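You operate a simulated robot arm through the tools that you are given. There is no shell and no other tool. Be economical: measure what you need, move in short steps, check, and stop when the job is done.

Carry out the task below with a simulated robot arm. There is one attempt and no reset: what you move stays moved.

TASK
Put the pebble from the long bench top and the white cup from the long bench top on the square tray.

It is judged by the outcome, as a careful person would: the job done as asked, and still so three seconds after it is handed in. It fails if anything else is knocked over, pushed out of place, dropped, spilled or broken.

THE ROBOT
A 7-joint arm with a two-finger parallel gripper, fixed in place. Base frame: the origin is at the foot of the arm, x ahead of it, y to its left, z up; the work surface is at about z = 0. Lengths are in m, angles in rad, forces in N, time in s.
With the tool pointing down near the work surface it reaches from about 0.22 to 0.58 m from the base axis. Its first joint turns from -1.152 to 1.152 rad. Payload 2.5 kg.
Tool frame: the origin (TCP) lies between the finger pads and is the grasp point; the fingertips stand 0.023 m ahead of it; z points along the fingers, y is the line along which they close. The gripper opens to 0.094 m. The fingers are 0.038 m wide and 0.01 m thick; the gripper's body (0.054 by 0.096 m) begins 0.039 m behind the TCP.
Orientation is that of the tool frame in the base frame, as a unit quaternion [w, x, y, z]. With the fingers straight down and closing along the base's y, the tool's x points along the base's -x, its y along +y and its z along -z.

THE INTERFACE
- The arm moves only by the tool drive_tool. Its argument "moves" is a list that holds one entry, the list of rows, each a list of 7 numbers: the shift along the base's x, y, z in units of 300 mm (1.0 is 300 mm), then the turn, a rotation vector about the base's x, y, z in units of 90 degrees (1.0 is 90 degrees), then the gripper command, from -1 (shut) to 1 (fully open), values between in proportion. In form: [[[tx, ty, tz, wx, wy, wz, jaw], ...]]. A call has 1 to 8 rows; each row is the pose to reach, as a shift and turn from the pose commanded when the call began. A call with a number of a shift or a turn outside -1 to 1 is refused whole. A row lasts 0.2 s, in which the tool goes at most 0.05 m and 0.15 rad; a call with a longer step from one row to the next is refused whole, and so is a gripper value outside its range. A pose out of reach is approached as far as the arm can. The call stops where the force on the tool passes 40 N (or 10 N more than at its start, if that is more) or the arm is blocked; 0.2 s more then pass. The fingers move at their own pace (about 0.108 m/s each) and stop on an object; they squeeze with about 32 N. The grip force told is the motor's: it shows also when the fingers shut on nothing. Time passes only in rows, and 0.2 s behind the last, so rows that repeat a pose let the fingers close. It gives the time, the measured TCP pose, the force on the tool (base axes), the opening and the grip force at its end, in the units of the frame above (readings bear some noise).
- Cameras (640 x 400 px; columns grow to the right, rows downward): "scene" is fixed at [0.1121, -0.3928, 0.5471]; the picture's right is [0.93, -0.36, 0.00], its down [-0.20, -0.53, -0.83] and it looks along [0.29, 0.77, -0.56] (base axes); focal length 366 px, centre (320, 200). "wrist" rides on the gripper at [-0.039, 0, -0.044] in the tool frame; the picture's right is [0.00, -1.00, 0.00], its down [0.97, 0.00, -0.24] and it looks along [0.24, 0.00, 0.97] (tool axes); focal length 218 px, centre (320, 200).
- capture(camera): a new picture of that camera. No time passes.
- probe_pixels(camera, pixels): for up to 12 pixels [column, row] of the newest picture of that camera ("zoom" is the newest enlarged one), the place [x, y, z] in the base frame of the surface seen there, good to about 0.002 m, but the place of the scene camera against the robot may be out by one fixed shift of up to 0.012 m in any direction. No time passes.
- zoom(camera, box): a new picture of the part [left, top, right, bottom] of that camera's present view, enlarged. No time passes.
- hand_in(): hands the job in; it is judged then, once.

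Work in short steps. Measure before you move; look again where a grasp or a placing could have gone wrong, and mend it. You have 60 turns and 30 pictures in all, the two below and enlarged ones among them. Open the gripper and draw the arm clear of the work before you hand the job in, unless the task says otherwise; then end with one line.

The tools are called after "Emit:" by a JSON object that holds its "api" and its "payload". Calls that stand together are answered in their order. drive_tool: Moves the arm, as the interface text tells. Its arguments: {"type":"object","properties":{"moves":{"type":"array","items":{"type":"array","items":{"type":"array","items":{"type":"number"}}}}},"required":["moves"]} The other tools are called the same way: capture (camera) takes a picture; probe_pixels (camera, pixels) gives the place of the surface under pixels of a picture; zoom (camera, box) takes an enlarged picture of a part of a camera's view; hand_in () hands the job in.

At the start:

```text
t: 0.0
eef_pos: [0.4483, -0.0098, 0.2396]
ee_rot: [0.0, 0.001, 1.0, -0.001]
contact_force: [-0.4, 0.2, -0.6]
opening: 0.0941
finger_force: 0.0
```

scene: 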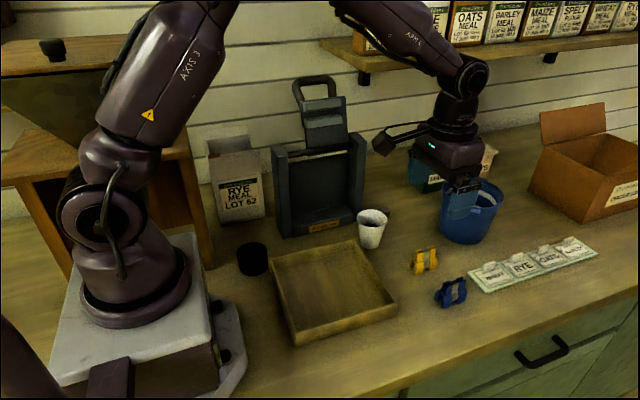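
wrist: 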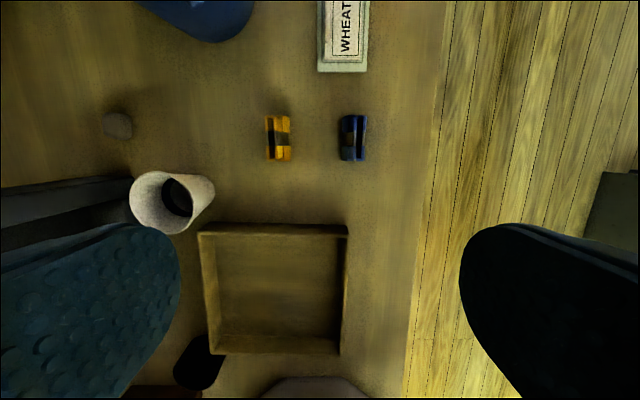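

The wrist view shows a pebble at about (118,125), a white cup at (170,200) with something dark in it, and the tray at (275,290). I'll enlarge the area and probe these points.

Emit:
{"api": "zoom", "payload": {"camera": "wrist", "box": [80, 80, 240, 240]}}

Emit:
{"api": "zoom", "payload": {"camera": "scene", "box": [230, 130, 480, 350]}}

Emit:
{"api": "probe_pixels", "payload": {"camera": "wrist", "pixels": [[118, 125], [105, 125], [132, 125], [118, 138], [152, 180], [178, 195], [135, 205], [210, 190], [275, 290], [202, 232], [345, 230], [340, 350]]}}

Emit:
{"api": "probe_pixels", "payload": {"camera": "scene", "pixels": [[372, 217], [372, 243], [360, 215], [386, 215], [374, 209], [335, 290], [272, 258], [355, 242], [395, 302], [293, 340], [330, 278], [372, 230]]}}

```text
2.50 times, centred on (160, 160) of wrist
```

zoom: 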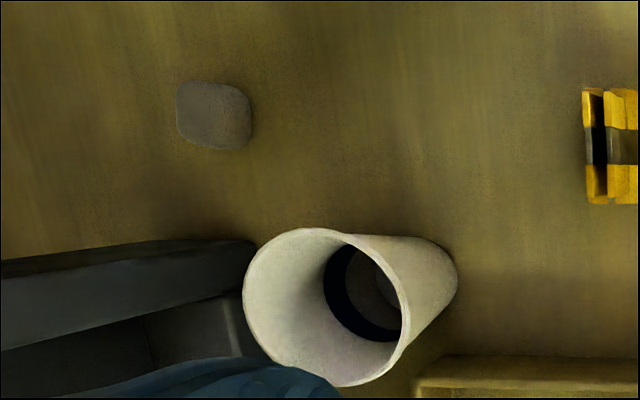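

```text
1.82 times, centred on (355, 240) of scene
```

zoom: 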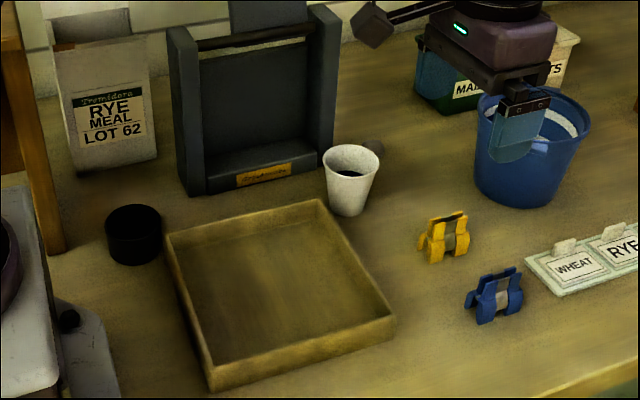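

```text
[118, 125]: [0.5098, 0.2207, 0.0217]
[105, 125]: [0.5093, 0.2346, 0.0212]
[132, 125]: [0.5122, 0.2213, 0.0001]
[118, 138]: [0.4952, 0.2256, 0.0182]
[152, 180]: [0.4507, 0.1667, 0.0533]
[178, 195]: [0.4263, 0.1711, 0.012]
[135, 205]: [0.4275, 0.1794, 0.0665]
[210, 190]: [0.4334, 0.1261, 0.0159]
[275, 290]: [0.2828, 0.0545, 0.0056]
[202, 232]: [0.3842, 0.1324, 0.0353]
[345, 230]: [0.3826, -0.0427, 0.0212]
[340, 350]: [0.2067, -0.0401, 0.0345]
```

```text
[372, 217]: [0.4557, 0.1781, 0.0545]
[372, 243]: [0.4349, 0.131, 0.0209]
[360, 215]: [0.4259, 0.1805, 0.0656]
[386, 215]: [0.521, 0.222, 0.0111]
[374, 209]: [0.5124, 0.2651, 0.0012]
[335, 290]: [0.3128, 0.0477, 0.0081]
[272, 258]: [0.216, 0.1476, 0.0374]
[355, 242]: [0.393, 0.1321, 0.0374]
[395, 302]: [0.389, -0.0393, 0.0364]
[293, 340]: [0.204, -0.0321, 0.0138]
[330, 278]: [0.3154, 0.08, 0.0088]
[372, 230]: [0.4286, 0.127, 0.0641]
```

Emit:
{"api": "probe_pixels", "payload": {"camera": "wrist", "pixels": [[128, 180], [100, 183], [60, 188], [30, 190], [120, 200], [60, 200], [160, 173], [205, 180], [195, 210], [160, 229], [130, 3], [175, 205]]}}

Emit:
{"api": "probe_pixels", "payload": {"camera": "scene", "pixels": [[361, 212], [358, 200], [350, 225], [340, 225], [310, 232], [364, 150], [373, 212], [360, 222], [386, 220], [440, 215], [383, 210], [352, 210]]}}

```text
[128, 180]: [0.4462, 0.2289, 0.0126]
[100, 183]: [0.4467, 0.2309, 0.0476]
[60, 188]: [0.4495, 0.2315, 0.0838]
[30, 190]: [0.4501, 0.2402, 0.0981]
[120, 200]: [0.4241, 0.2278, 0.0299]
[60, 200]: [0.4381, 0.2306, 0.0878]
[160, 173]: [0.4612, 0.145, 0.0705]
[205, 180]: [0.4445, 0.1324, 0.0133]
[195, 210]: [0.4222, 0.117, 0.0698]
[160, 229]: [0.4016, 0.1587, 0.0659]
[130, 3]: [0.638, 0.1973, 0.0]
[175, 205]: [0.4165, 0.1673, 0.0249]
```

```text
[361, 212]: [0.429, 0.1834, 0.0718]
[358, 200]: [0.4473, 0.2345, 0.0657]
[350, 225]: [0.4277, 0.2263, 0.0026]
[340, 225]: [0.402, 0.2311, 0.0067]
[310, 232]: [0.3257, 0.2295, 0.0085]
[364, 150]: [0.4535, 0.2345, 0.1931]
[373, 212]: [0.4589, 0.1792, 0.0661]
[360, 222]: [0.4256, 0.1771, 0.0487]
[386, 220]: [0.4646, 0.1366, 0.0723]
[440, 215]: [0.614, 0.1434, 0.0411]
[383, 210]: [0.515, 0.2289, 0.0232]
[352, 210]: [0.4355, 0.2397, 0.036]
```

Rim centre is about (0.431, 0.150, z 0.070), with radius about 0.031. The fixture face is at y≈0.228, which leaves room to grasp along y. I'll move above the cup, stay high, and check.

Emit:
{"api": "drive_tool", "payload": {"moves": [[[-0.015, 0.14, 0, 0, 0, 0, 0.8], [-0.03, 0.28, 0, 0, 0, 0, 0.8], [-0.045, 0.42, -0.03, 0, 0, 0, 0.8], [-0.058, 0.533, -0.1, 0, 0, 0, 0.8], [-0.058, 0.533, -0.2, 0, 0, 0, 0.8], [-0.058, 0.533, -0.2, 0, 0, 0, 0.8]]]}}

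Emit:
{"api": "capture", "payload": {"camera": "wrist"}}

Emit:
{"api": "capture", "payload": {"camera": "scene"}}

```text
t: 1.4
eef_pos: [0.4287, 0.1509, 0.1801]
ee_rot: [0.0, 0.0, 1.0, -0.001]
contact_force: [0.1, -0.2, -0.7]
opening: 0.0845
finger_force: 0.0
```

```text
25 pictures are left
```

wrist: 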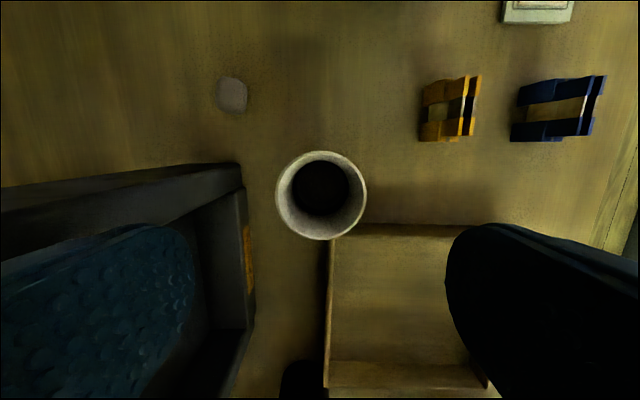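

```text
24 pictures are left
```

scene: 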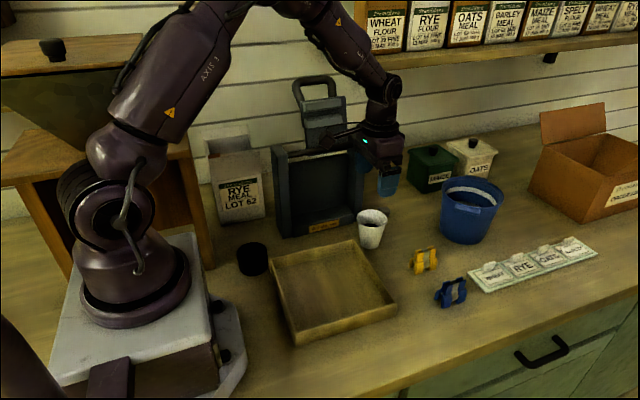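

The cup rim is centred at (321,195), giving x≈0.433 and y≈0.150. I'll probe the fixture and the pebble for clearance before lowering.

Emit:
{"api": "probe_pixels", "payload": {"camera": "wrist", "pixels": [[238, 168], [120, 190], [20, 210], [232, 95], [218, 95], [246, 95], [232, 80], [232, 111], [320, 190], [290, 195], [355, 195], [320, 232]]}}

Emit:
{"api": "probe_pixels", "payload": {"camera": "scene", "pixels": [[350, 140], [345, 100], [330, 80], [320, 150], [365, 160], [300, 85]]}}

```text
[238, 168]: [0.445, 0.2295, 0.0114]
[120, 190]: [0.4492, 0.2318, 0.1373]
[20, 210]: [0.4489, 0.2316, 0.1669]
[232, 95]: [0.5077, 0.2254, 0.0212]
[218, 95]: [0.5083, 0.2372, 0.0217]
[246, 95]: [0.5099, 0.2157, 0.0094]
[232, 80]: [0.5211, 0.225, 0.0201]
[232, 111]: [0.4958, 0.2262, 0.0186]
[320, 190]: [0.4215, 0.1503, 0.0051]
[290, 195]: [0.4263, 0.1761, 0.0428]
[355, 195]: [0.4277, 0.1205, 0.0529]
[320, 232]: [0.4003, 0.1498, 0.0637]
```

```text
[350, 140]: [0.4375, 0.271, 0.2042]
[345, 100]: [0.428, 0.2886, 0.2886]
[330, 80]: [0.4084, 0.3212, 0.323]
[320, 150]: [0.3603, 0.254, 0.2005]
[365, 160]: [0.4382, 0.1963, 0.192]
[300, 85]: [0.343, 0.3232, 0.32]
```

Emit:
{"api": "zoom", "payload": {"camera": "scene", "box": [270, 60, 430, 250]}}

```text
2.11 times, centred on (350, 155) of scene
```

zoom: 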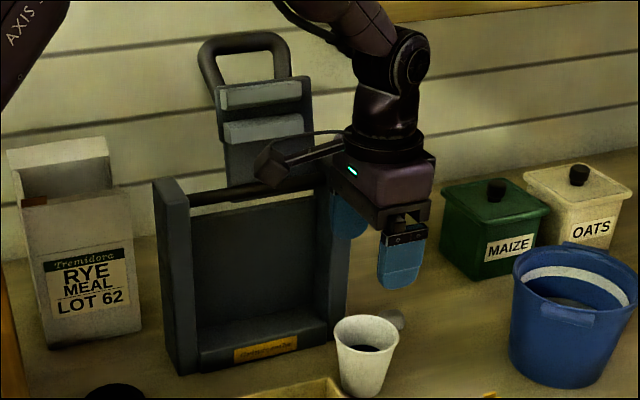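

Emit:
{"api": "probe_pixels", "payload": {"camera": "zoom", "pixels": [[270, 165], [285, 172], [310, 158], [335, 150], [345, 165], [415, 185], [345, 220], [375, 200], [345, 135], [330, 250], [260, 155], [170, 190]]}}

```text
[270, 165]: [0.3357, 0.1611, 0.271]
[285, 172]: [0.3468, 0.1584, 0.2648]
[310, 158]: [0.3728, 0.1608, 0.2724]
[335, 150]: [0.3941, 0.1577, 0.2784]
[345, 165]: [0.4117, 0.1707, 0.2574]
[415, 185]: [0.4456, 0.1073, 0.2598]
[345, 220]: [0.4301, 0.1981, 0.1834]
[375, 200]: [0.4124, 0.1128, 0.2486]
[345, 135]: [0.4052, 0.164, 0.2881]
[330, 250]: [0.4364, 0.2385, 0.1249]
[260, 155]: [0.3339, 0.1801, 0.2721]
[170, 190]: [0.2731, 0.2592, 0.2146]
```

The bracket behind the gripper (about 0.10 m toward -x, 0.08 m above the TCP) clears everything here. I'll lower over the cup to z≈0.045 and grip.

Emit:
{"api": "drive_tool", "payload": {"moves": [[[0.01, 0, -0.12, 0, 0, 0, 0.8], [0.01, 0, -0.24, 0, 0, 0, 0.8], [0.01, 0, -0.36, 0, 0, 0, 0.8], [0.01, 0, -0.45, 0, 0, 0, 0.8], [0.01, 0, -0.45, 0, 0, 0, 0.8]]]}}

Emit:
{"api": "capture", "payload": {"camera": "wrist"}}

```text
t: 2.6
eef_pos: [0.433, 0.1505, 0.0451]
ee_rot: [0.001, 0.0, 1.0, 0.0]
contact_force: [0.2, 0.5, 0.0]
opening: 0.0846
finger_force: 0.1
```

```text
22 pictures are left
```

wrist: 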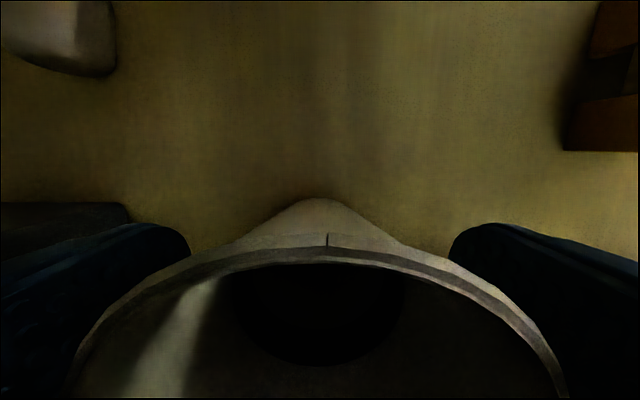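

The fingers straddle the cup. I'll close gently in stages.

Emit:
{"api": "drive_tool", "payload": {"moves": [[[0, 0, 0, 0, 0, 0, 0.4], [0, 0, 0, 0, 0, 0, 0.2], [0, 0, 0, 0, 0, 0, 0.0], [0, 0, 0, 0, 0, 0, -0.2], [0, 0, 0, 0, 0, 0, -0.4], [0, 0, 0, 0, 0, 0, -0.4]]]}}

```text
t: 4.0
eef_pos: [0.4327, 0.1484, 0.0461]
ee_rot: [0.001, 0.0, 1.0, 0.0]
contact_force: [0.3, -0.3, 0.6]
opening: 0.0611
finger_force: 31.7
```

Gripped at 0.061 with 32 N. I'll lift slowly and level.

Emit:
{"api": "drive_tool", "payload": {"moves": [[[0, 0, 0.01, 0, 0, 0, -0.4], [0, 0, 0.04, 0, 0, 0, -0.4], [0, 0, 0.09, 0, 0, 0, -0.4], [0, 0, 0.14, 0, 0, 0, -0.4], [0, 0, 0.19, 0, 0, 0, -0.4], [0, 0, 0.23, 0, 0, 0, -0.4], [0, 0, 0.25, 0, 0, 0, -0.4], [0, 0, 0.25, 0, 0, 0, -0.4]]]}}

Emit:
{"api": "zoom", "payload": {"camera": "scene", "box": [270, 100, 430, 270]}}

```text
t: 5.8
eef_pos: [0.4346, 0.1506, 0.1196]
ee_rot: [0.0, 0.0, 1.0, 0.0]
contact_force: [0.0, 0.4, -0.4]
opening: 0.0611
finger_force: 32.3
```

```text
2.35 times, centred on (350, 185) of scene
```

zoom: 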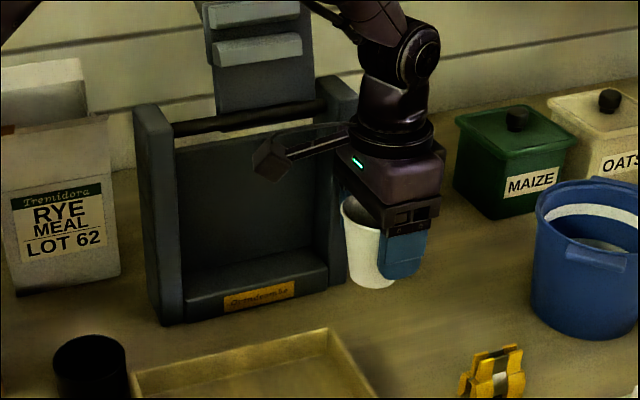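

Cup is upright in the grip. I'll carry it smoothly to above (0.34, 0.03) in the tray.

Emit:
{"api": "drive_tool", "payload": {"moves": [[[-0.012, -0.016, 0, 0, 0, 0, -0.4], [-0.047, -0.06, 0, 0, 0, 0, -0.4], [-0.097, -0.124, 0, 0, 0, 0, -0.4], [-0.156, -0.2, 0, 0, 0, 0, -0.4], [-0.216, -0.276, 0, 0, 0, 0, -0.4], [-0.266, -0.34, 0, 0, 0, 0, -0.4], [-0.3, -0.384, 0, 0, 0, 0, -0.4], [-0.313, -0.4, 0, 0, 0, 0, -0.4]]]}}

Emit:
{"api": "capture", "payload": {"camera": "scene"}}

Emit:
{"api": "probe_pixels", "payload": {"camera": "scene", "pixels": [[300, 290], [320, 310], [365, 295], [290, 265], [340, 255]]}}

```text
t: 7.6
eef_pos: [0.3408, 0.0286, 0.1199]
ee_rot: [0.001, -0.001, 1.0, -0.001]
contact_force: [-0.6, 0.0, -0.6]
opening: 0.0612
finger_force: 31.7
```

```text
20 pictures are left
```

scene: 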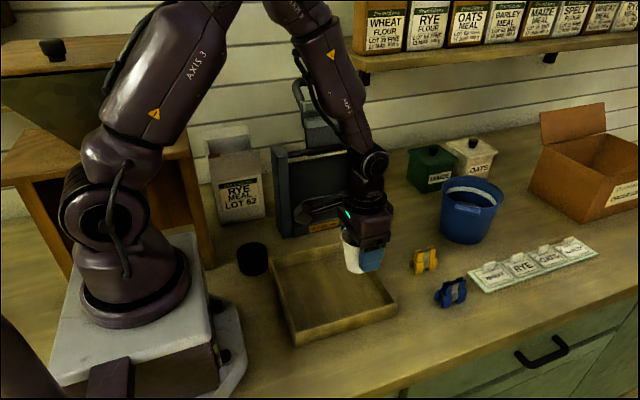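

```text
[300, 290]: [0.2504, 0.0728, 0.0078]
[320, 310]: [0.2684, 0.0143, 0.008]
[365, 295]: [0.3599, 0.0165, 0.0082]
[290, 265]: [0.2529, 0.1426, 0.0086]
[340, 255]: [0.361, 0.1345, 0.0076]
```

Tray floor is at z≈0.006, so the cup should seat at TCP z≈0.052. I'll lower it slowly to just above that.

Emit:
{"api": "drive_tool", "payload": {"moves": [[[0, 0, -0.02, 0, 0, 0, -0.4], [0, 0, -0.06, 0, 0, 0, -0.4], [0, 0, -0.11, 0, 0, 0, -0.4], [0, 0, -0.155, 0, 0, 0, -0.4], [0, 0, -0.19, 0, 0, 0, -0.4], [0, 0, -0.21, 0, 0, 0, -0.4], [0, 0, -0.22, 0, 0, 0, -0.4], [0, 0, -0.22, 0, 0, 0, -0.4]]]}}

Emit:
{"api": "zoom", "payload": {"camera": "scene", "box": [290, 200, 410, 340]}}

```text
t: 9.4
eef_pos: [0.3402, 0.0294, 0.0526]
ee_rot: [0.001, 0.001, 1.0, -0.001]
contact_force: [0.6, -0.7, -0.2]
opening: 0.0611
finger_force: 31.8
```

```text
2.86 times, centred on (350, 270) of scene
```

zoom: 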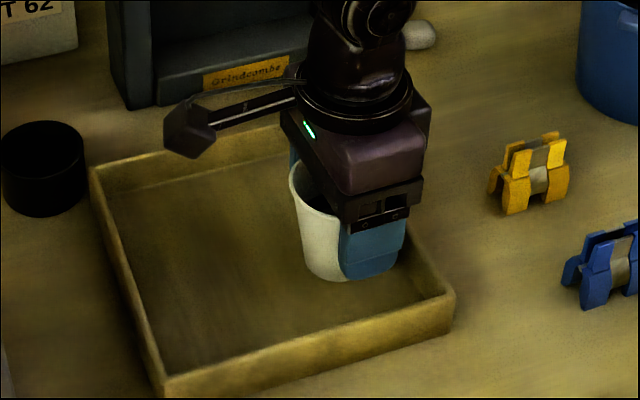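

No contact force yet, so I'll go down in 1 mm steps until it touches.

Emit:
{"api": "drive_tool", "payload": {"moves": [[[0, 0, -0.0035, 0, 0, 0, -0.4], [0, 0, -0.0035, 0, 0, 0, -0.4], [0, 0, -0.007, 0, 0, 0, -0.4], [0, 0, -0.007, 0, 0, 0, -0.4]]]}}

```text
t: 10.4
eef_pos: [0.3412, 0.03, 0.0507]
ee_rot: [0.0, 0.0, 1.0, 0.0]
contact_force: [-0.6, -0.9, 3.1]
opening: 0.0613
finger_force: 31.8
```

The force reads 3 N upward, so the cup is seated. I'll release slowly.

Emit:
{"api": "drive_tool", "payload": {"moves": [[[0, 0, 0, 0, 0, 0, 0.3], [0, 0, 0, 0, 0, 0, 0.36], [0, 0, 0, 0, 0, 0, 0.44], [0, 0, 0, 0, 0, 0, 0.55], [0, 0, 0, 0, 0, 0, 0.65], [0, 0, 0, 0, 0, 0, 0.7]]]}}

Emit:
{"api": "capture", "payload": {"camera": "wrist"}}

```text
t: 11.8
eef_pos: [0.3399, 0.0298, 0.0511]
ee_rot: [0.0, 0.0, 1.0, 0.0]
contact_force: [-0.6, 0.2, 0.4]
opening: 0.08
finger_force: 0.2
```

```text
18 pictures are left
```

wrist: 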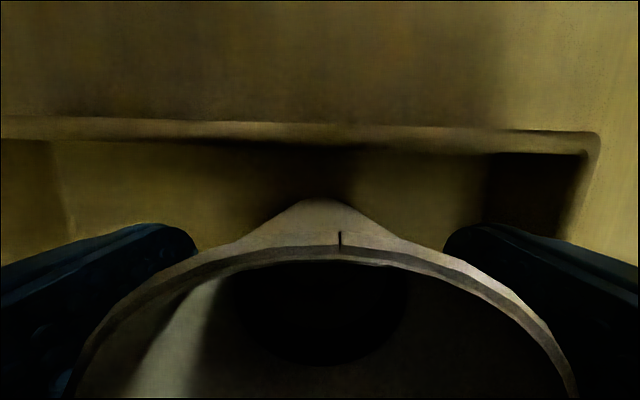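

Fingers are clear of the cup, so I'll rise straight up.

Emit:
{"api": "drive_tool", "payload": {"moves": [[[0, 0, 0.05, 0, 0, 0, 0.7], [0, 0, 0.15, 0, 0, 0, 0.7], [0, 0, 0.3, 0, 0, 0, 0.7], [0, 0, 0.45, 0, 0, 0, 0.7], [0, 0, 0.58, 0, 0, 0, 0.7], [0, 0, 0.58, 0, 0, 0, 0.7]]]}}

Emit:
{"api": "capture", "payload": {"camera": "scene"}}

```text
t: 13.2
eef_pos: [0.3389, 0.0307, 0.2262]
ee_rot: [0.0, 0.0, 1.0, 0.001]
contact_force: [0.4, 0.5, 0.4]
opening: 0.08
finger_force: 0.1
```

```text
17 pictures are left
```

scene: 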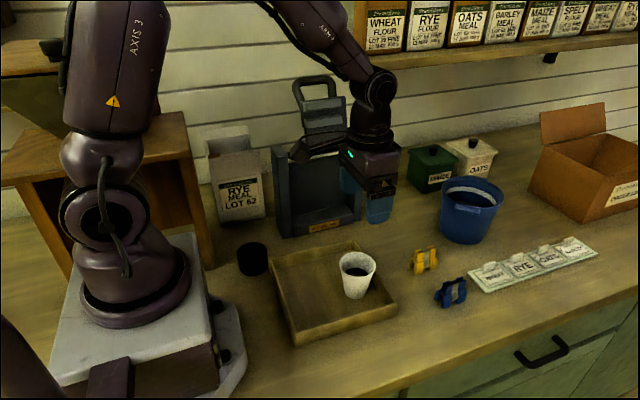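

The cup stands upright in the tray. Next I'll move to a hover in front of the pebble while turning the tool about +z, so the rear bracket points to -y, away from the fixture.

Emit:
{"api": "drive_tool", "payload": {"moves": [[[0.07, 0.03, 0, 0, 0, 0.09, 0.5], [0.14, 0.06, 0, 0, 0, 0.18, 0.5], [0.21, 0.09, 0, 0, 0, 0.27, 0.5], [0.28, 0.12, 0, 0, 0, 0.36, 0.5], [0.35, 0.15, 0, 0, 0, 0.45, 0.5], [0.42, 0.18, 0, 0, 0, 0.54, 0.5], [0.49, 0.21, 0, 0, 0, 0.63, 0.5], [0.567, 0.233, 0, 0, 0, 0.72, 0.5]]]}}

Emit:
{"api": "drive_tool", "payload": {"moves": [[[0, 0.03, 0, 0, 0, 0.09, 0.5], [0, 0.06, 0, 0, 0, 0.18, 0.5], [0, 0.09, 0, 0, 0, 0.28, 0.5], [0, 0.09, 0, 0, 0, 0.28, 0.5]]]}}

Emit:
{"api": "capture", "payload": {"camera": "wrist"}}

Emit:
{"api": "capture", "payload": {"camera": "scene"}}

```text
t: 15.0
eef_pos: [0.5121, 0.0989, 0.2263]
ee_rot: [0.0, -0.537, 0.844, -0.001]
contact_force: [-0.3, 0.5, 0.2]
opening: 0.0706
finger_force: 0.0
```

```text
refused: row 3 steps farther than a row can; nothing moved
```

```text
16 pictures are left
```

wrist: 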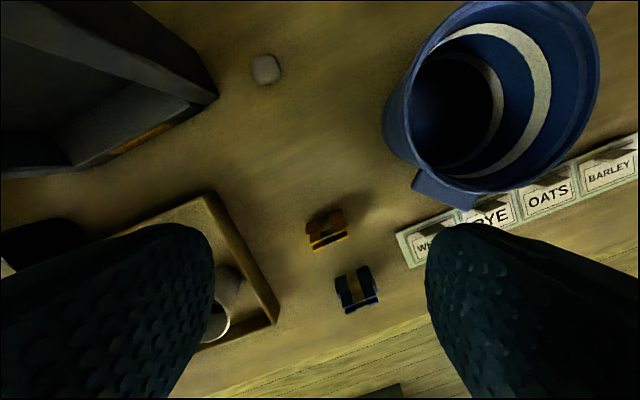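

```text
15 pictures are left
```

scene: 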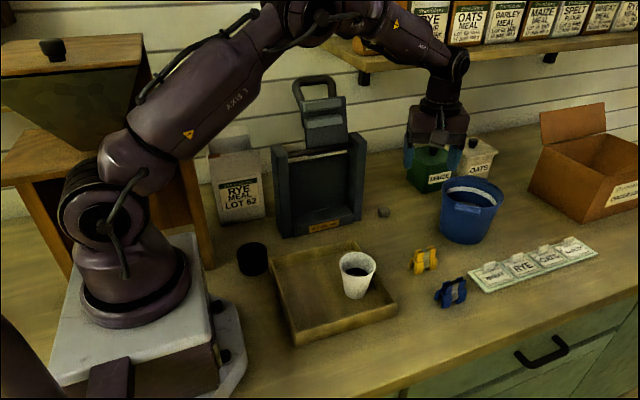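

Emit:
{"api": "drive_tool", "payload": {"moves": [[[0, 0.03, 0, 0, 0, 0.09, 0.5], [0, 0.06, 0, 0, 0, 0.18, 0.5], [0, 0.09, 0, 0, 0, 0.27, 0.5], [0, 0.12, 0, 0, 0, 0.28, 0.5], [0, 0.12, 0, 0, 0, 0.28, 0.5]]]}}

Emit:
{"api": "probe_pixels", "payload": {"camera": "scene", "pixels": [[458, 65], [440, 70], [400, 52], [360, 38], [330, 30], [440, 95], [435, 115], [430, 67], [340, 155], [355, 160], [330, 100], [381, 212]]}}

Emit:
{"api": "capture", "payload": {"camera": "wrist"}}

```text
t: 16.2
eef_pos: [0.5094, 0.1366, 0.2252]
ee_rot: [-0.001, -0.707, 0.707, -0.001]
contact_force: [-0.6, 0.2, -0.7]
opening: 0.0705
finger_force: 0.0
```

```text
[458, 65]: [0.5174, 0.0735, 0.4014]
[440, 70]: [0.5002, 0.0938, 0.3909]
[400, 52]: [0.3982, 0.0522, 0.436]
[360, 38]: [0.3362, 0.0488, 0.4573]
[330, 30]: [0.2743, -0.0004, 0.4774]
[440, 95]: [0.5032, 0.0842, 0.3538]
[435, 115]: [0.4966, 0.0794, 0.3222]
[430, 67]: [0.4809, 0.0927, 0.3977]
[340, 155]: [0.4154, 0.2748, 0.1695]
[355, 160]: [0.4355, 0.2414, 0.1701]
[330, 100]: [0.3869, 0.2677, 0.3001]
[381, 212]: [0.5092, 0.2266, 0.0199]
```

```text
14 pictures are left
```

wrist: 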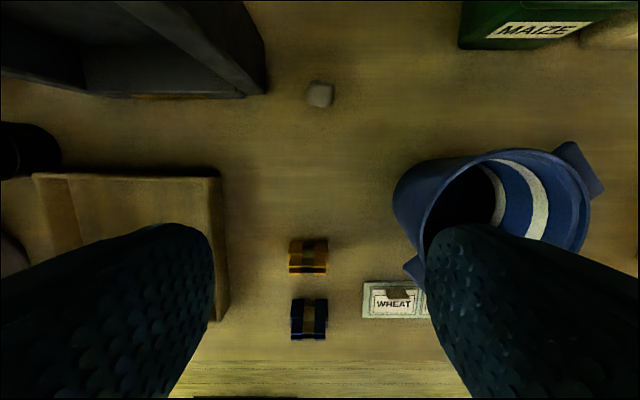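

The pebble is at (320,95), giving about (0.509, 0.227), roughly 0.03 wide and 0.022 tall. I'll tilt the tool 12° about x so the wrist leans away from the fixture, then hover at z≈0.13.

Emit:
{"api": "drive_tool", "payload": {"moves": [[[0.004, 0.08, 0, 0.067, 0, 0, 0.5], [0.004, 0.16, 0, 0.133, 0, 0, 0.5], [0.004, 0.24, -0.08, 0.133, 0, 0, 0.5], [0.004, 0.303, -0.18, 0.133, 0, 0, 0.5], [0.004, 0.303, -0.32, 0.133, 0, 0, 0.5], [0.004, 0.303, -0.32, 0.133, 0, 0, 0.5]]]}}

Emit:
{"api": "capture", "payload": {"camera": "wrist"}}

Emit:
{"api": "capture", "payload": {"camera": "scene"}}

Emit:
{"api": "probe_pixels", "payload": {"camera": "wrist", "pixels": [[320, 180], [300, 180], [340, 180], [320, 160], [320, 200], [240, 160]]}}

```text
t: 17.6
eef_pos: [0.5111, 0.2273, 0.1288]
ee_rot: [0.074, -0.703, 0.703, 0.073]
contact_force: [0.3, 0.1, 0.4]
opening: 0.0705
finger_force: 0.1
```

```text
13 pictures are left
```

wrist: 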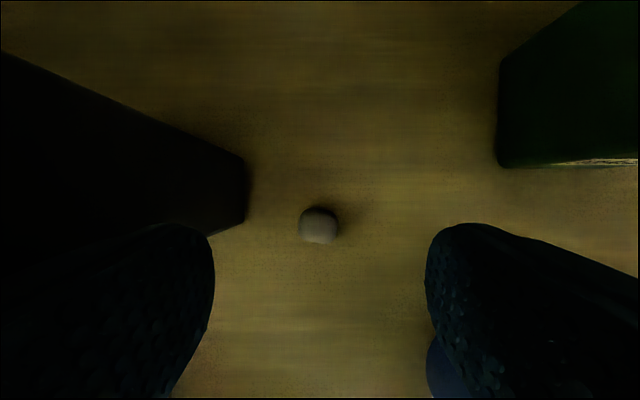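

```text
12 pictures are left
```

scene: 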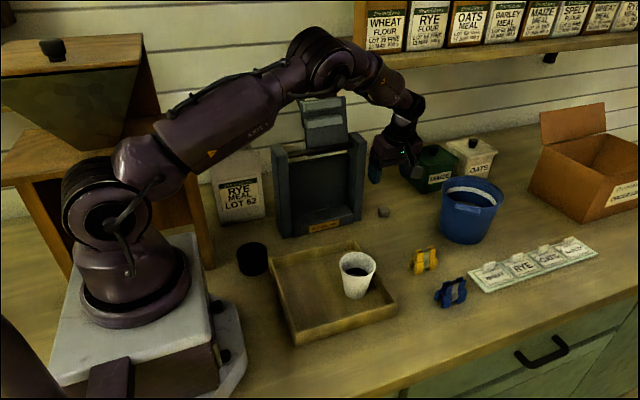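

```text
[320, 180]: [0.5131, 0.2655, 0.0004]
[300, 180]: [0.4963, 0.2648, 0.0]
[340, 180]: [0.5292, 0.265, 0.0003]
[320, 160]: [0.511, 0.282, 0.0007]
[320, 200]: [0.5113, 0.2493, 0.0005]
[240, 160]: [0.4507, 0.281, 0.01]
```

Emit:
{"api": "probe_pixels", "payload": {"camera": "wrist", "pixels": [[319, 225], [304, 225], [334, 225], [319, 210], [319, 240], [320, 231]]}}

Emit:
{"api": "zoom", "payload": {"camera": "scene", "box": [270, 20, 470, 240]}}

Emit:
{"api": "probe_pixels", "payload": {"camera": "scene", "pixels": [[330, 70], [365, 95], [385, 105], [405, 110], [350, 85], [310, 92]]}}

```text
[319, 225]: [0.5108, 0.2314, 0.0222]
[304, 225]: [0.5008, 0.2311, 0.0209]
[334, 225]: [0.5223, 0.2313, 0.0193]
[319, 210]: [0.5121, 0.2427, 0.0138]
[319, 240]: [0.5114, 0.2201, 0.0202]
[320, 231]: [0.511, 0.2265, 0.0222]
```

```text
1.82 times, centred on (370, 130) of scene
```

zoom: 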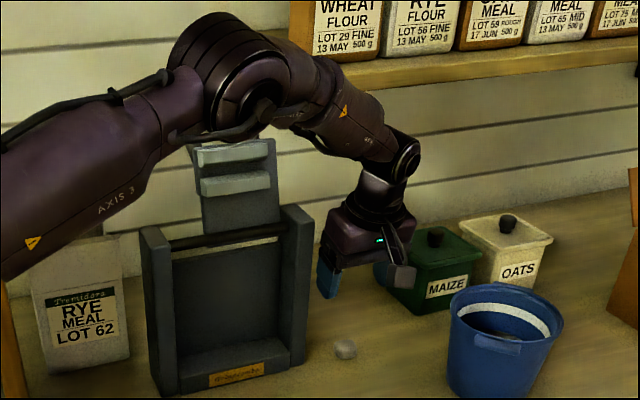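

```text
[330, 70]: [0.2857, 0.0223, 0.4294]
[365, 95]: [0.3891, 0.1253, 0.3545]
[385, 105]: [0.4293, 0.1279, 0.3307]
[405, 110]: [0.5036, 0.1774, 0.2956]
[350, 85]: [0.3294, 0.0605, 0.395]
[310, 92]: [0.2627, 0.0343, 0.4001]
```

The pebble centre is about (0.511, 0.229), and the elbow, wrist and bracket are clear of the fixture. I'll descend to TCP z≈0.03.

Emit:
{"api": "drive_tool", "payload": {"moves": [[[0, -0.007, -0.1, 0, 0, 0, 0.5], [0, -0.007, -0.2, 0, 0, 0, 0.5], [0, -0.007, -0.28, 0, 0, 0, 0.5], [0, -0.007, -0.325, 0, 0, 0, 0.5], [0, -0.007, -0.325, 0, 0, 0, 0.5]]]}}

Emit:
{"api": "capture", "payload": {"camera": "wrist"}}

Emit:
{"api": "zoom", "payload": {"camera": "scene", "box": [270, 40, 470, 260]}}

```text
t: 18.8
eef_pos: [0.5111, 0.2252, 0.0317]
ee_rot: [0.074, -0.703, 0.704, 0.073]
contact_force: [0.7, 0.2, -0.2]
opening: 0.0704
finger_force: 0.0
```

```text
10 pictures are left
```

wrist: 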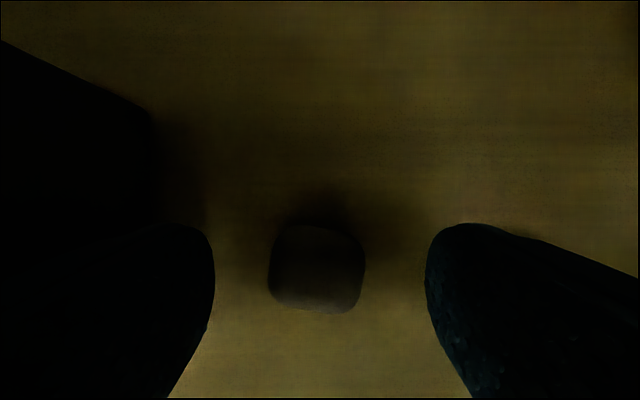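

```text
1.82 times, centred on (370, 150) of scene
```

zoom: 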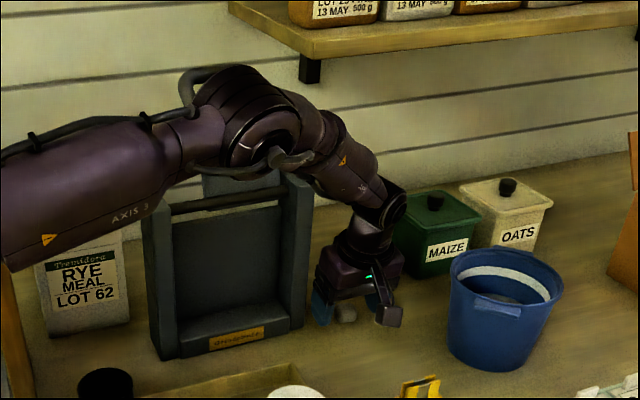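

The pebble is centred between the fingers. I'll lower 2.5 mm and close.

Emit:
{"api": "drive_tool", "payload": {"moves": [[[0, 0, -0.008, 0, 0, 0, 0.5], [0, 0, -0.008, 0, 0, 0, 0.1], [0, 0, -0.008, 0, 0, 0, -0.2], [0, 0, -0.008, 0, 0, 0, -0.5], [0, 0, -0.008, 0, 0, 0, -0.8], [0, 0, -0.008, 0, 0, 0, -0.8]]]}}

```text
t: 20.2
eef_pos: [0.5098, 0.2249, 0.0292]
ee_rot: [-0.074, 0.703, -0.703, -0.074]
contact_force: [-1.2, -0.1, -0.5]
opening: 0.0283
finger_force: 32.1
```

Gripped at 0.028. I'll lift straight up.

Emit:
{"api": "drive_tool", "payload": {"moves": [[[0, 0, 0.03, 0, 0, 0, -0.8], [0, 0, 0.1, 0, 0, 0, -0.8], [0, 0, 0.2, 0, 0, 0, -0.8], [0, 0, 0.32, 0, 0, 0, -0.8], [0, -0.08, 0.42, 0, 0, 0, -0.8], [0, -0.2, 0.5, 0, 0, 0, -0.8], [0, -0.33, 0.5, 0, 0, 0, -0.8], [0, -0.33, 0.5, 0, 0, 0, -0.8]]]}}

Emit:
{"api": "capture", "payload": {"camera": "wrist"}}

```text
t: 22.0
eef_pos: [0.5139, 0.127, 0.181]
ee_rot: [-0.074, 0.703, -0.703, -0.075]
contact_force: [0.2, 0.3, -1.3]
opening: 0.0283
finger_force: 31.2
```

```text
8 pictures are left
```

wrist: 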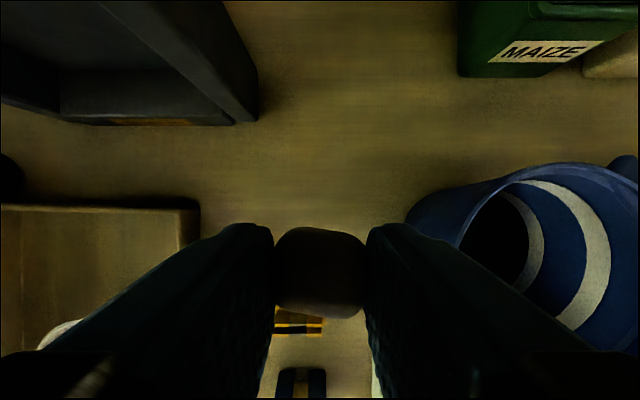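

The pebble is firmly held. I'll remove the tilt, then turn the tool back while moving over the tray's free corner near (0.25, 0.09).

Emit:
{"api": "drive_tool", "payload": {"moves": [[[0, 0, 0, -0.067, 0, 0, -0.8], [0, 0, 0, -0.133, 0, 0, -0.8], [-0.05, 0, 0, -0.133, 0, 0, -0.8]]]}}

Emit:
{"api": "drive_tool", "payload": {"moves": [[[-0.06, -0.01, 0, 0, 0, -0.085, -0.8], [-0.14, -0.02, 0, 0, 0, -0.17, -0.8], [-0.22, -0.03, 0, 0, 0, -0.255, -0.8], [-0.3, -0.04, 0, 0, 0, -0.34, -0.8], [-0.38, -0.05, 0, 0, 0, -0.425, -0.8], [-0.46, -0.07, 0, 0, 0, -0.51, -0.8], [-0.54, -0.09, 0, 0, 0, -0.595, -0.8], [-0.62, -0.1, 0, 0, 0, -0.68, -0.8]]]}}

Emit:
{"api": "drive_tool", "payload": {"moves": [[[-0.06, -0.01, 0, 0, 0, -0.08, -0.8], [-0.12, -0.02, 0, 0, 0, -0.16, -0.8], [-0.17, -0.02, 0, 0, 0, -0.24, -0.8], [-0.2, -0.02, 0, 0, 0, -0.32, -0.8], [-0.2, -0.02, 0, 0, 0, -0.32, -0.8]]]}}

Emit:
{"api": "capture", "payload": {"camera": "wrist"}}

Emit:
{"api": "capture", "payload": {"camera": "scene"}}

```text
t: 22.8
eef_pos: [0.4979, 0.127, 0.1809]
ee_rot: [0.0, -0.706, 0.708, 0.0]
contact_force: [-0.2, 0.3, 0.4]
opening: 0.0283
finger_force: 32.1
```

```text
t: 24.6
eef_pos: [0.3108, 0.0961, 0.1784]
ee_rot: [0.001, -0.247, 0.969, 0.0]
contact_force: [0.4, -0.1, -0.5]
opening: 0.0281
finger_force: 31.9
```

```text
t: 25.8
eef_pos: [0.2496, 0.0897, 0.1792]
ee_rot: [0.0, 0.0, 1.0, 0.0]
contact_force: [1.2, 0.2, -0.3]
opening: 0.0281
finger_force: 32.0
```

```text
7 pictures are left
```

wrist: 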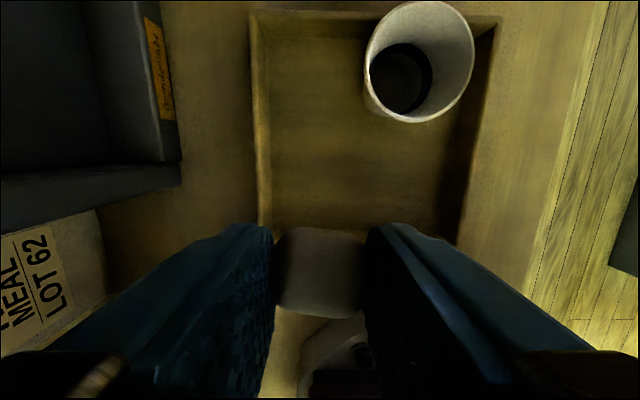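

```text
6 pictures are left
```

scene: 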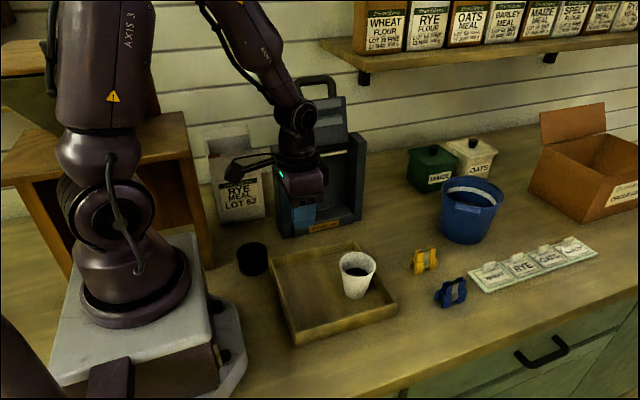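

Emit:
{"api": "probe_pixels", "payload": {"camera": "scene", "pixels": [[252, 246], [265, 255], [240, 258], [215, 305], [195, 245], [230, 320], [345, 262], [272, 262]]}}

```text
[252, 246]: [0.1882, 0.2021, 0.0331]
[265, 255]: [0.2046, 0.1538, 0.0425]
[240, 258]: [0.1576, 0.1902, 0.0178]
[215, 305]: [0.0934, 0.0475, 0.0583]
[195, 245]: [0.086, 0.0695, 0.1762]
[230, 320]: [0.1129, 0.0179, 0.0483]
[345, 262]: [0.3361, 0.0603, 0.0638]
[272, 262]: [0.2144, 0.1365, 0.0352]
```

All clear below. I'll lower to just above the tray floor at (0.265, 0.085).

Emit:
{"api": "drive_tool", "payload": {"moves": [[[0.05, -0.017, -0.1, 0, 0, 0, -0.8], [0.05, -0.017, -0.22, 0, 0, 0, -0.8], [0.05, -0.017, -0.34, 0, 0, 0, -0.8], [0.05, -0.017, -0.42, 0, 0, 0, -0.8], [0.05, -0.017, -0.455, 0, 0, 0, -0.8], [0.05, -0.017, -0.462, 0, 0, 0, -0.8], [0.05, -0.017, -0.467, 0, 0, 0, -0.8], [0.05, -0.017, -0.467, 0, 0, 0, -0.8]]]}}

Emit:
{"api": "zoom", "payload": {"camera": "scene", "box": [240, 200, 410, 350]}}

```text
t: 27.6
eef_pos: [0.2643, 0.0845, 0.0406]
ee_rot: [0.0, 0.0, 1.0, 0.0]
contact_force: [0.4, 0.1, 0.5]
opening: 0.0279
finger_force: 31.9
```

```text
2.67 times, centred on (325, 275) of scene
```

zoom: 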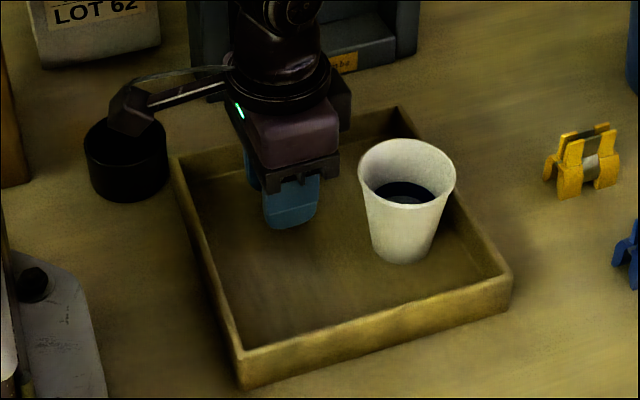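

Emit:
{"api": "drive_tool", "payload": {"moves": [[[0, 0, -0.005, 0, 0, 0, -0.8], [0, 0, -0.005, 0, 0, 0, -0.8], [0, 0, -0.009, 0, 0, 0, -0.8], [0, 0, -0.009, 0, 0, 0, -0.8]]]}}

```text
t: 28.6
eef_pos: [0.2655, 0.0846, 0.0366]
ee_rot: [0.0, 0.0, 1.0, 0.0]
contact_force: [0.8, 0.2, -0.2]
opening: 0.0284
finger_force: 31.9
```

No contact yet, so I'll step down a little further.

Emit:
{"api": "drive_tool", "payload": {"moves": [[[0, 0, -0.004, 0, 0, 0, -0.8], [0, 0, -0.007, 0, 0, 0, -0.8], [0, 0, -0.007, 0, 0, 0, -0.8]]]}}

```text
t: 29.4
eef_pos: [0.2658, 0.0863, 0.0352]
ee_rot: [0.001, 0.0, 1.0, 0.0]
contact_force: [2.2, -2.4, 24.2]
opening: 0.0283
finger_force: 31.7
```

The pebble is touching the floor (24 N). I'll ease up slightly and release with a modest opening.

Emit:
{"api": "drive_tool", "payload": {"moves": [[[0, 0, 0.003, 0, 0, 0, -0.8], [0, 0, 0.003, 0, 0, 0, -0.3], [0, 0, 0.003, 0, 0, 0, -0.1], [0, 0, 0.003, 0, 0, 0, 0.1], [0, 0, 0.003, 0, 0, 0, 0.1]]]}}

Emit:
{"api": "drive_tool", "payload": {"moves": [[[0, 0, 0.06, 0, 0, 0, 0.1], [0, 0, 0.16, 0, 0, 0, 0.1], [0, 0, 0.3, 0, 0, 0, 0.1], [0, 0, 0.45, 0, 0, 0, 0.1], [0, 0, 0.6, 0, 0, 0, 0.1], [0, 0, 0.6, 0, 0, 0, 0.5]]]}}

Emit:
{"api": "capture", "payload": {"camera": "scene"}}

Emit:
{"api": "zoom", "payload": {"camera": "scene", "box": [240, 200, 410, 350]}}

```text
t: 30.6
eef_pos: [0.2656, 0.0863, 0.0352]
ee_rot: [-0.001, -0.001, 1.0, 0.0]
contact_force: [0.3, -0.9, -0.3]
opening: 0.0517
finger_force: 0.0
```

```text
t: 32.0
eef_pos: [0.2645, 0.0848, 0.2145]
ee_rot: [0.0, 0.0, 1.0, -0.001]
contact_force: [0.7, 0.5, 0.5]
opening: 0.0706
finger_force: 0.1
```

```text
4 pictures are left
```

scene: 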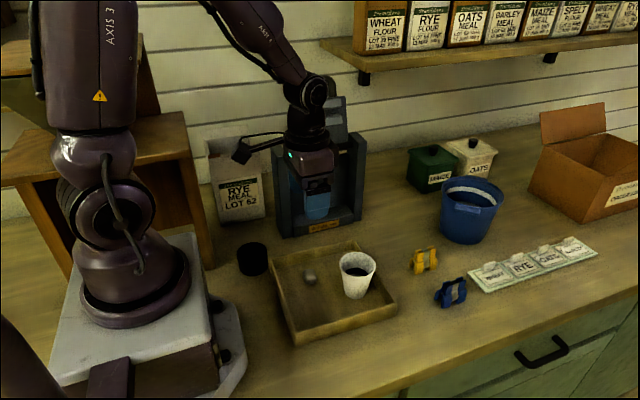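

```text
2.67 times, centred on (325, 275) of scene
```

zoom: 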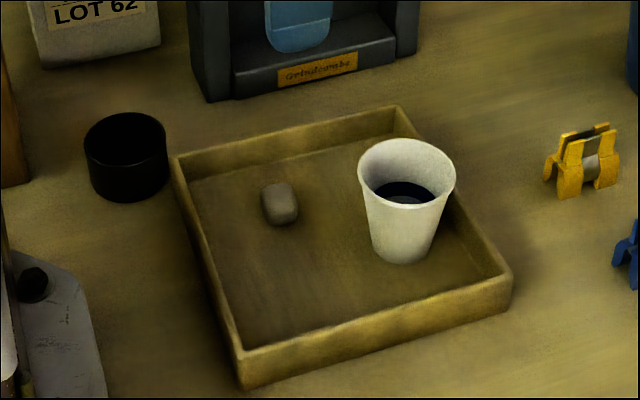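

Both objects are in the tray with the cup upright, and everything else is where it started. The gripper is open and the arm is raised clear, so I'm handing in.

Emit:
{"api": "hand_in", "payload": {}}

```text
The job is handed in.
```

The white cup and the pebble are both on the square tray, the cup standing upright, and the final picture shows nothing else disturbed.
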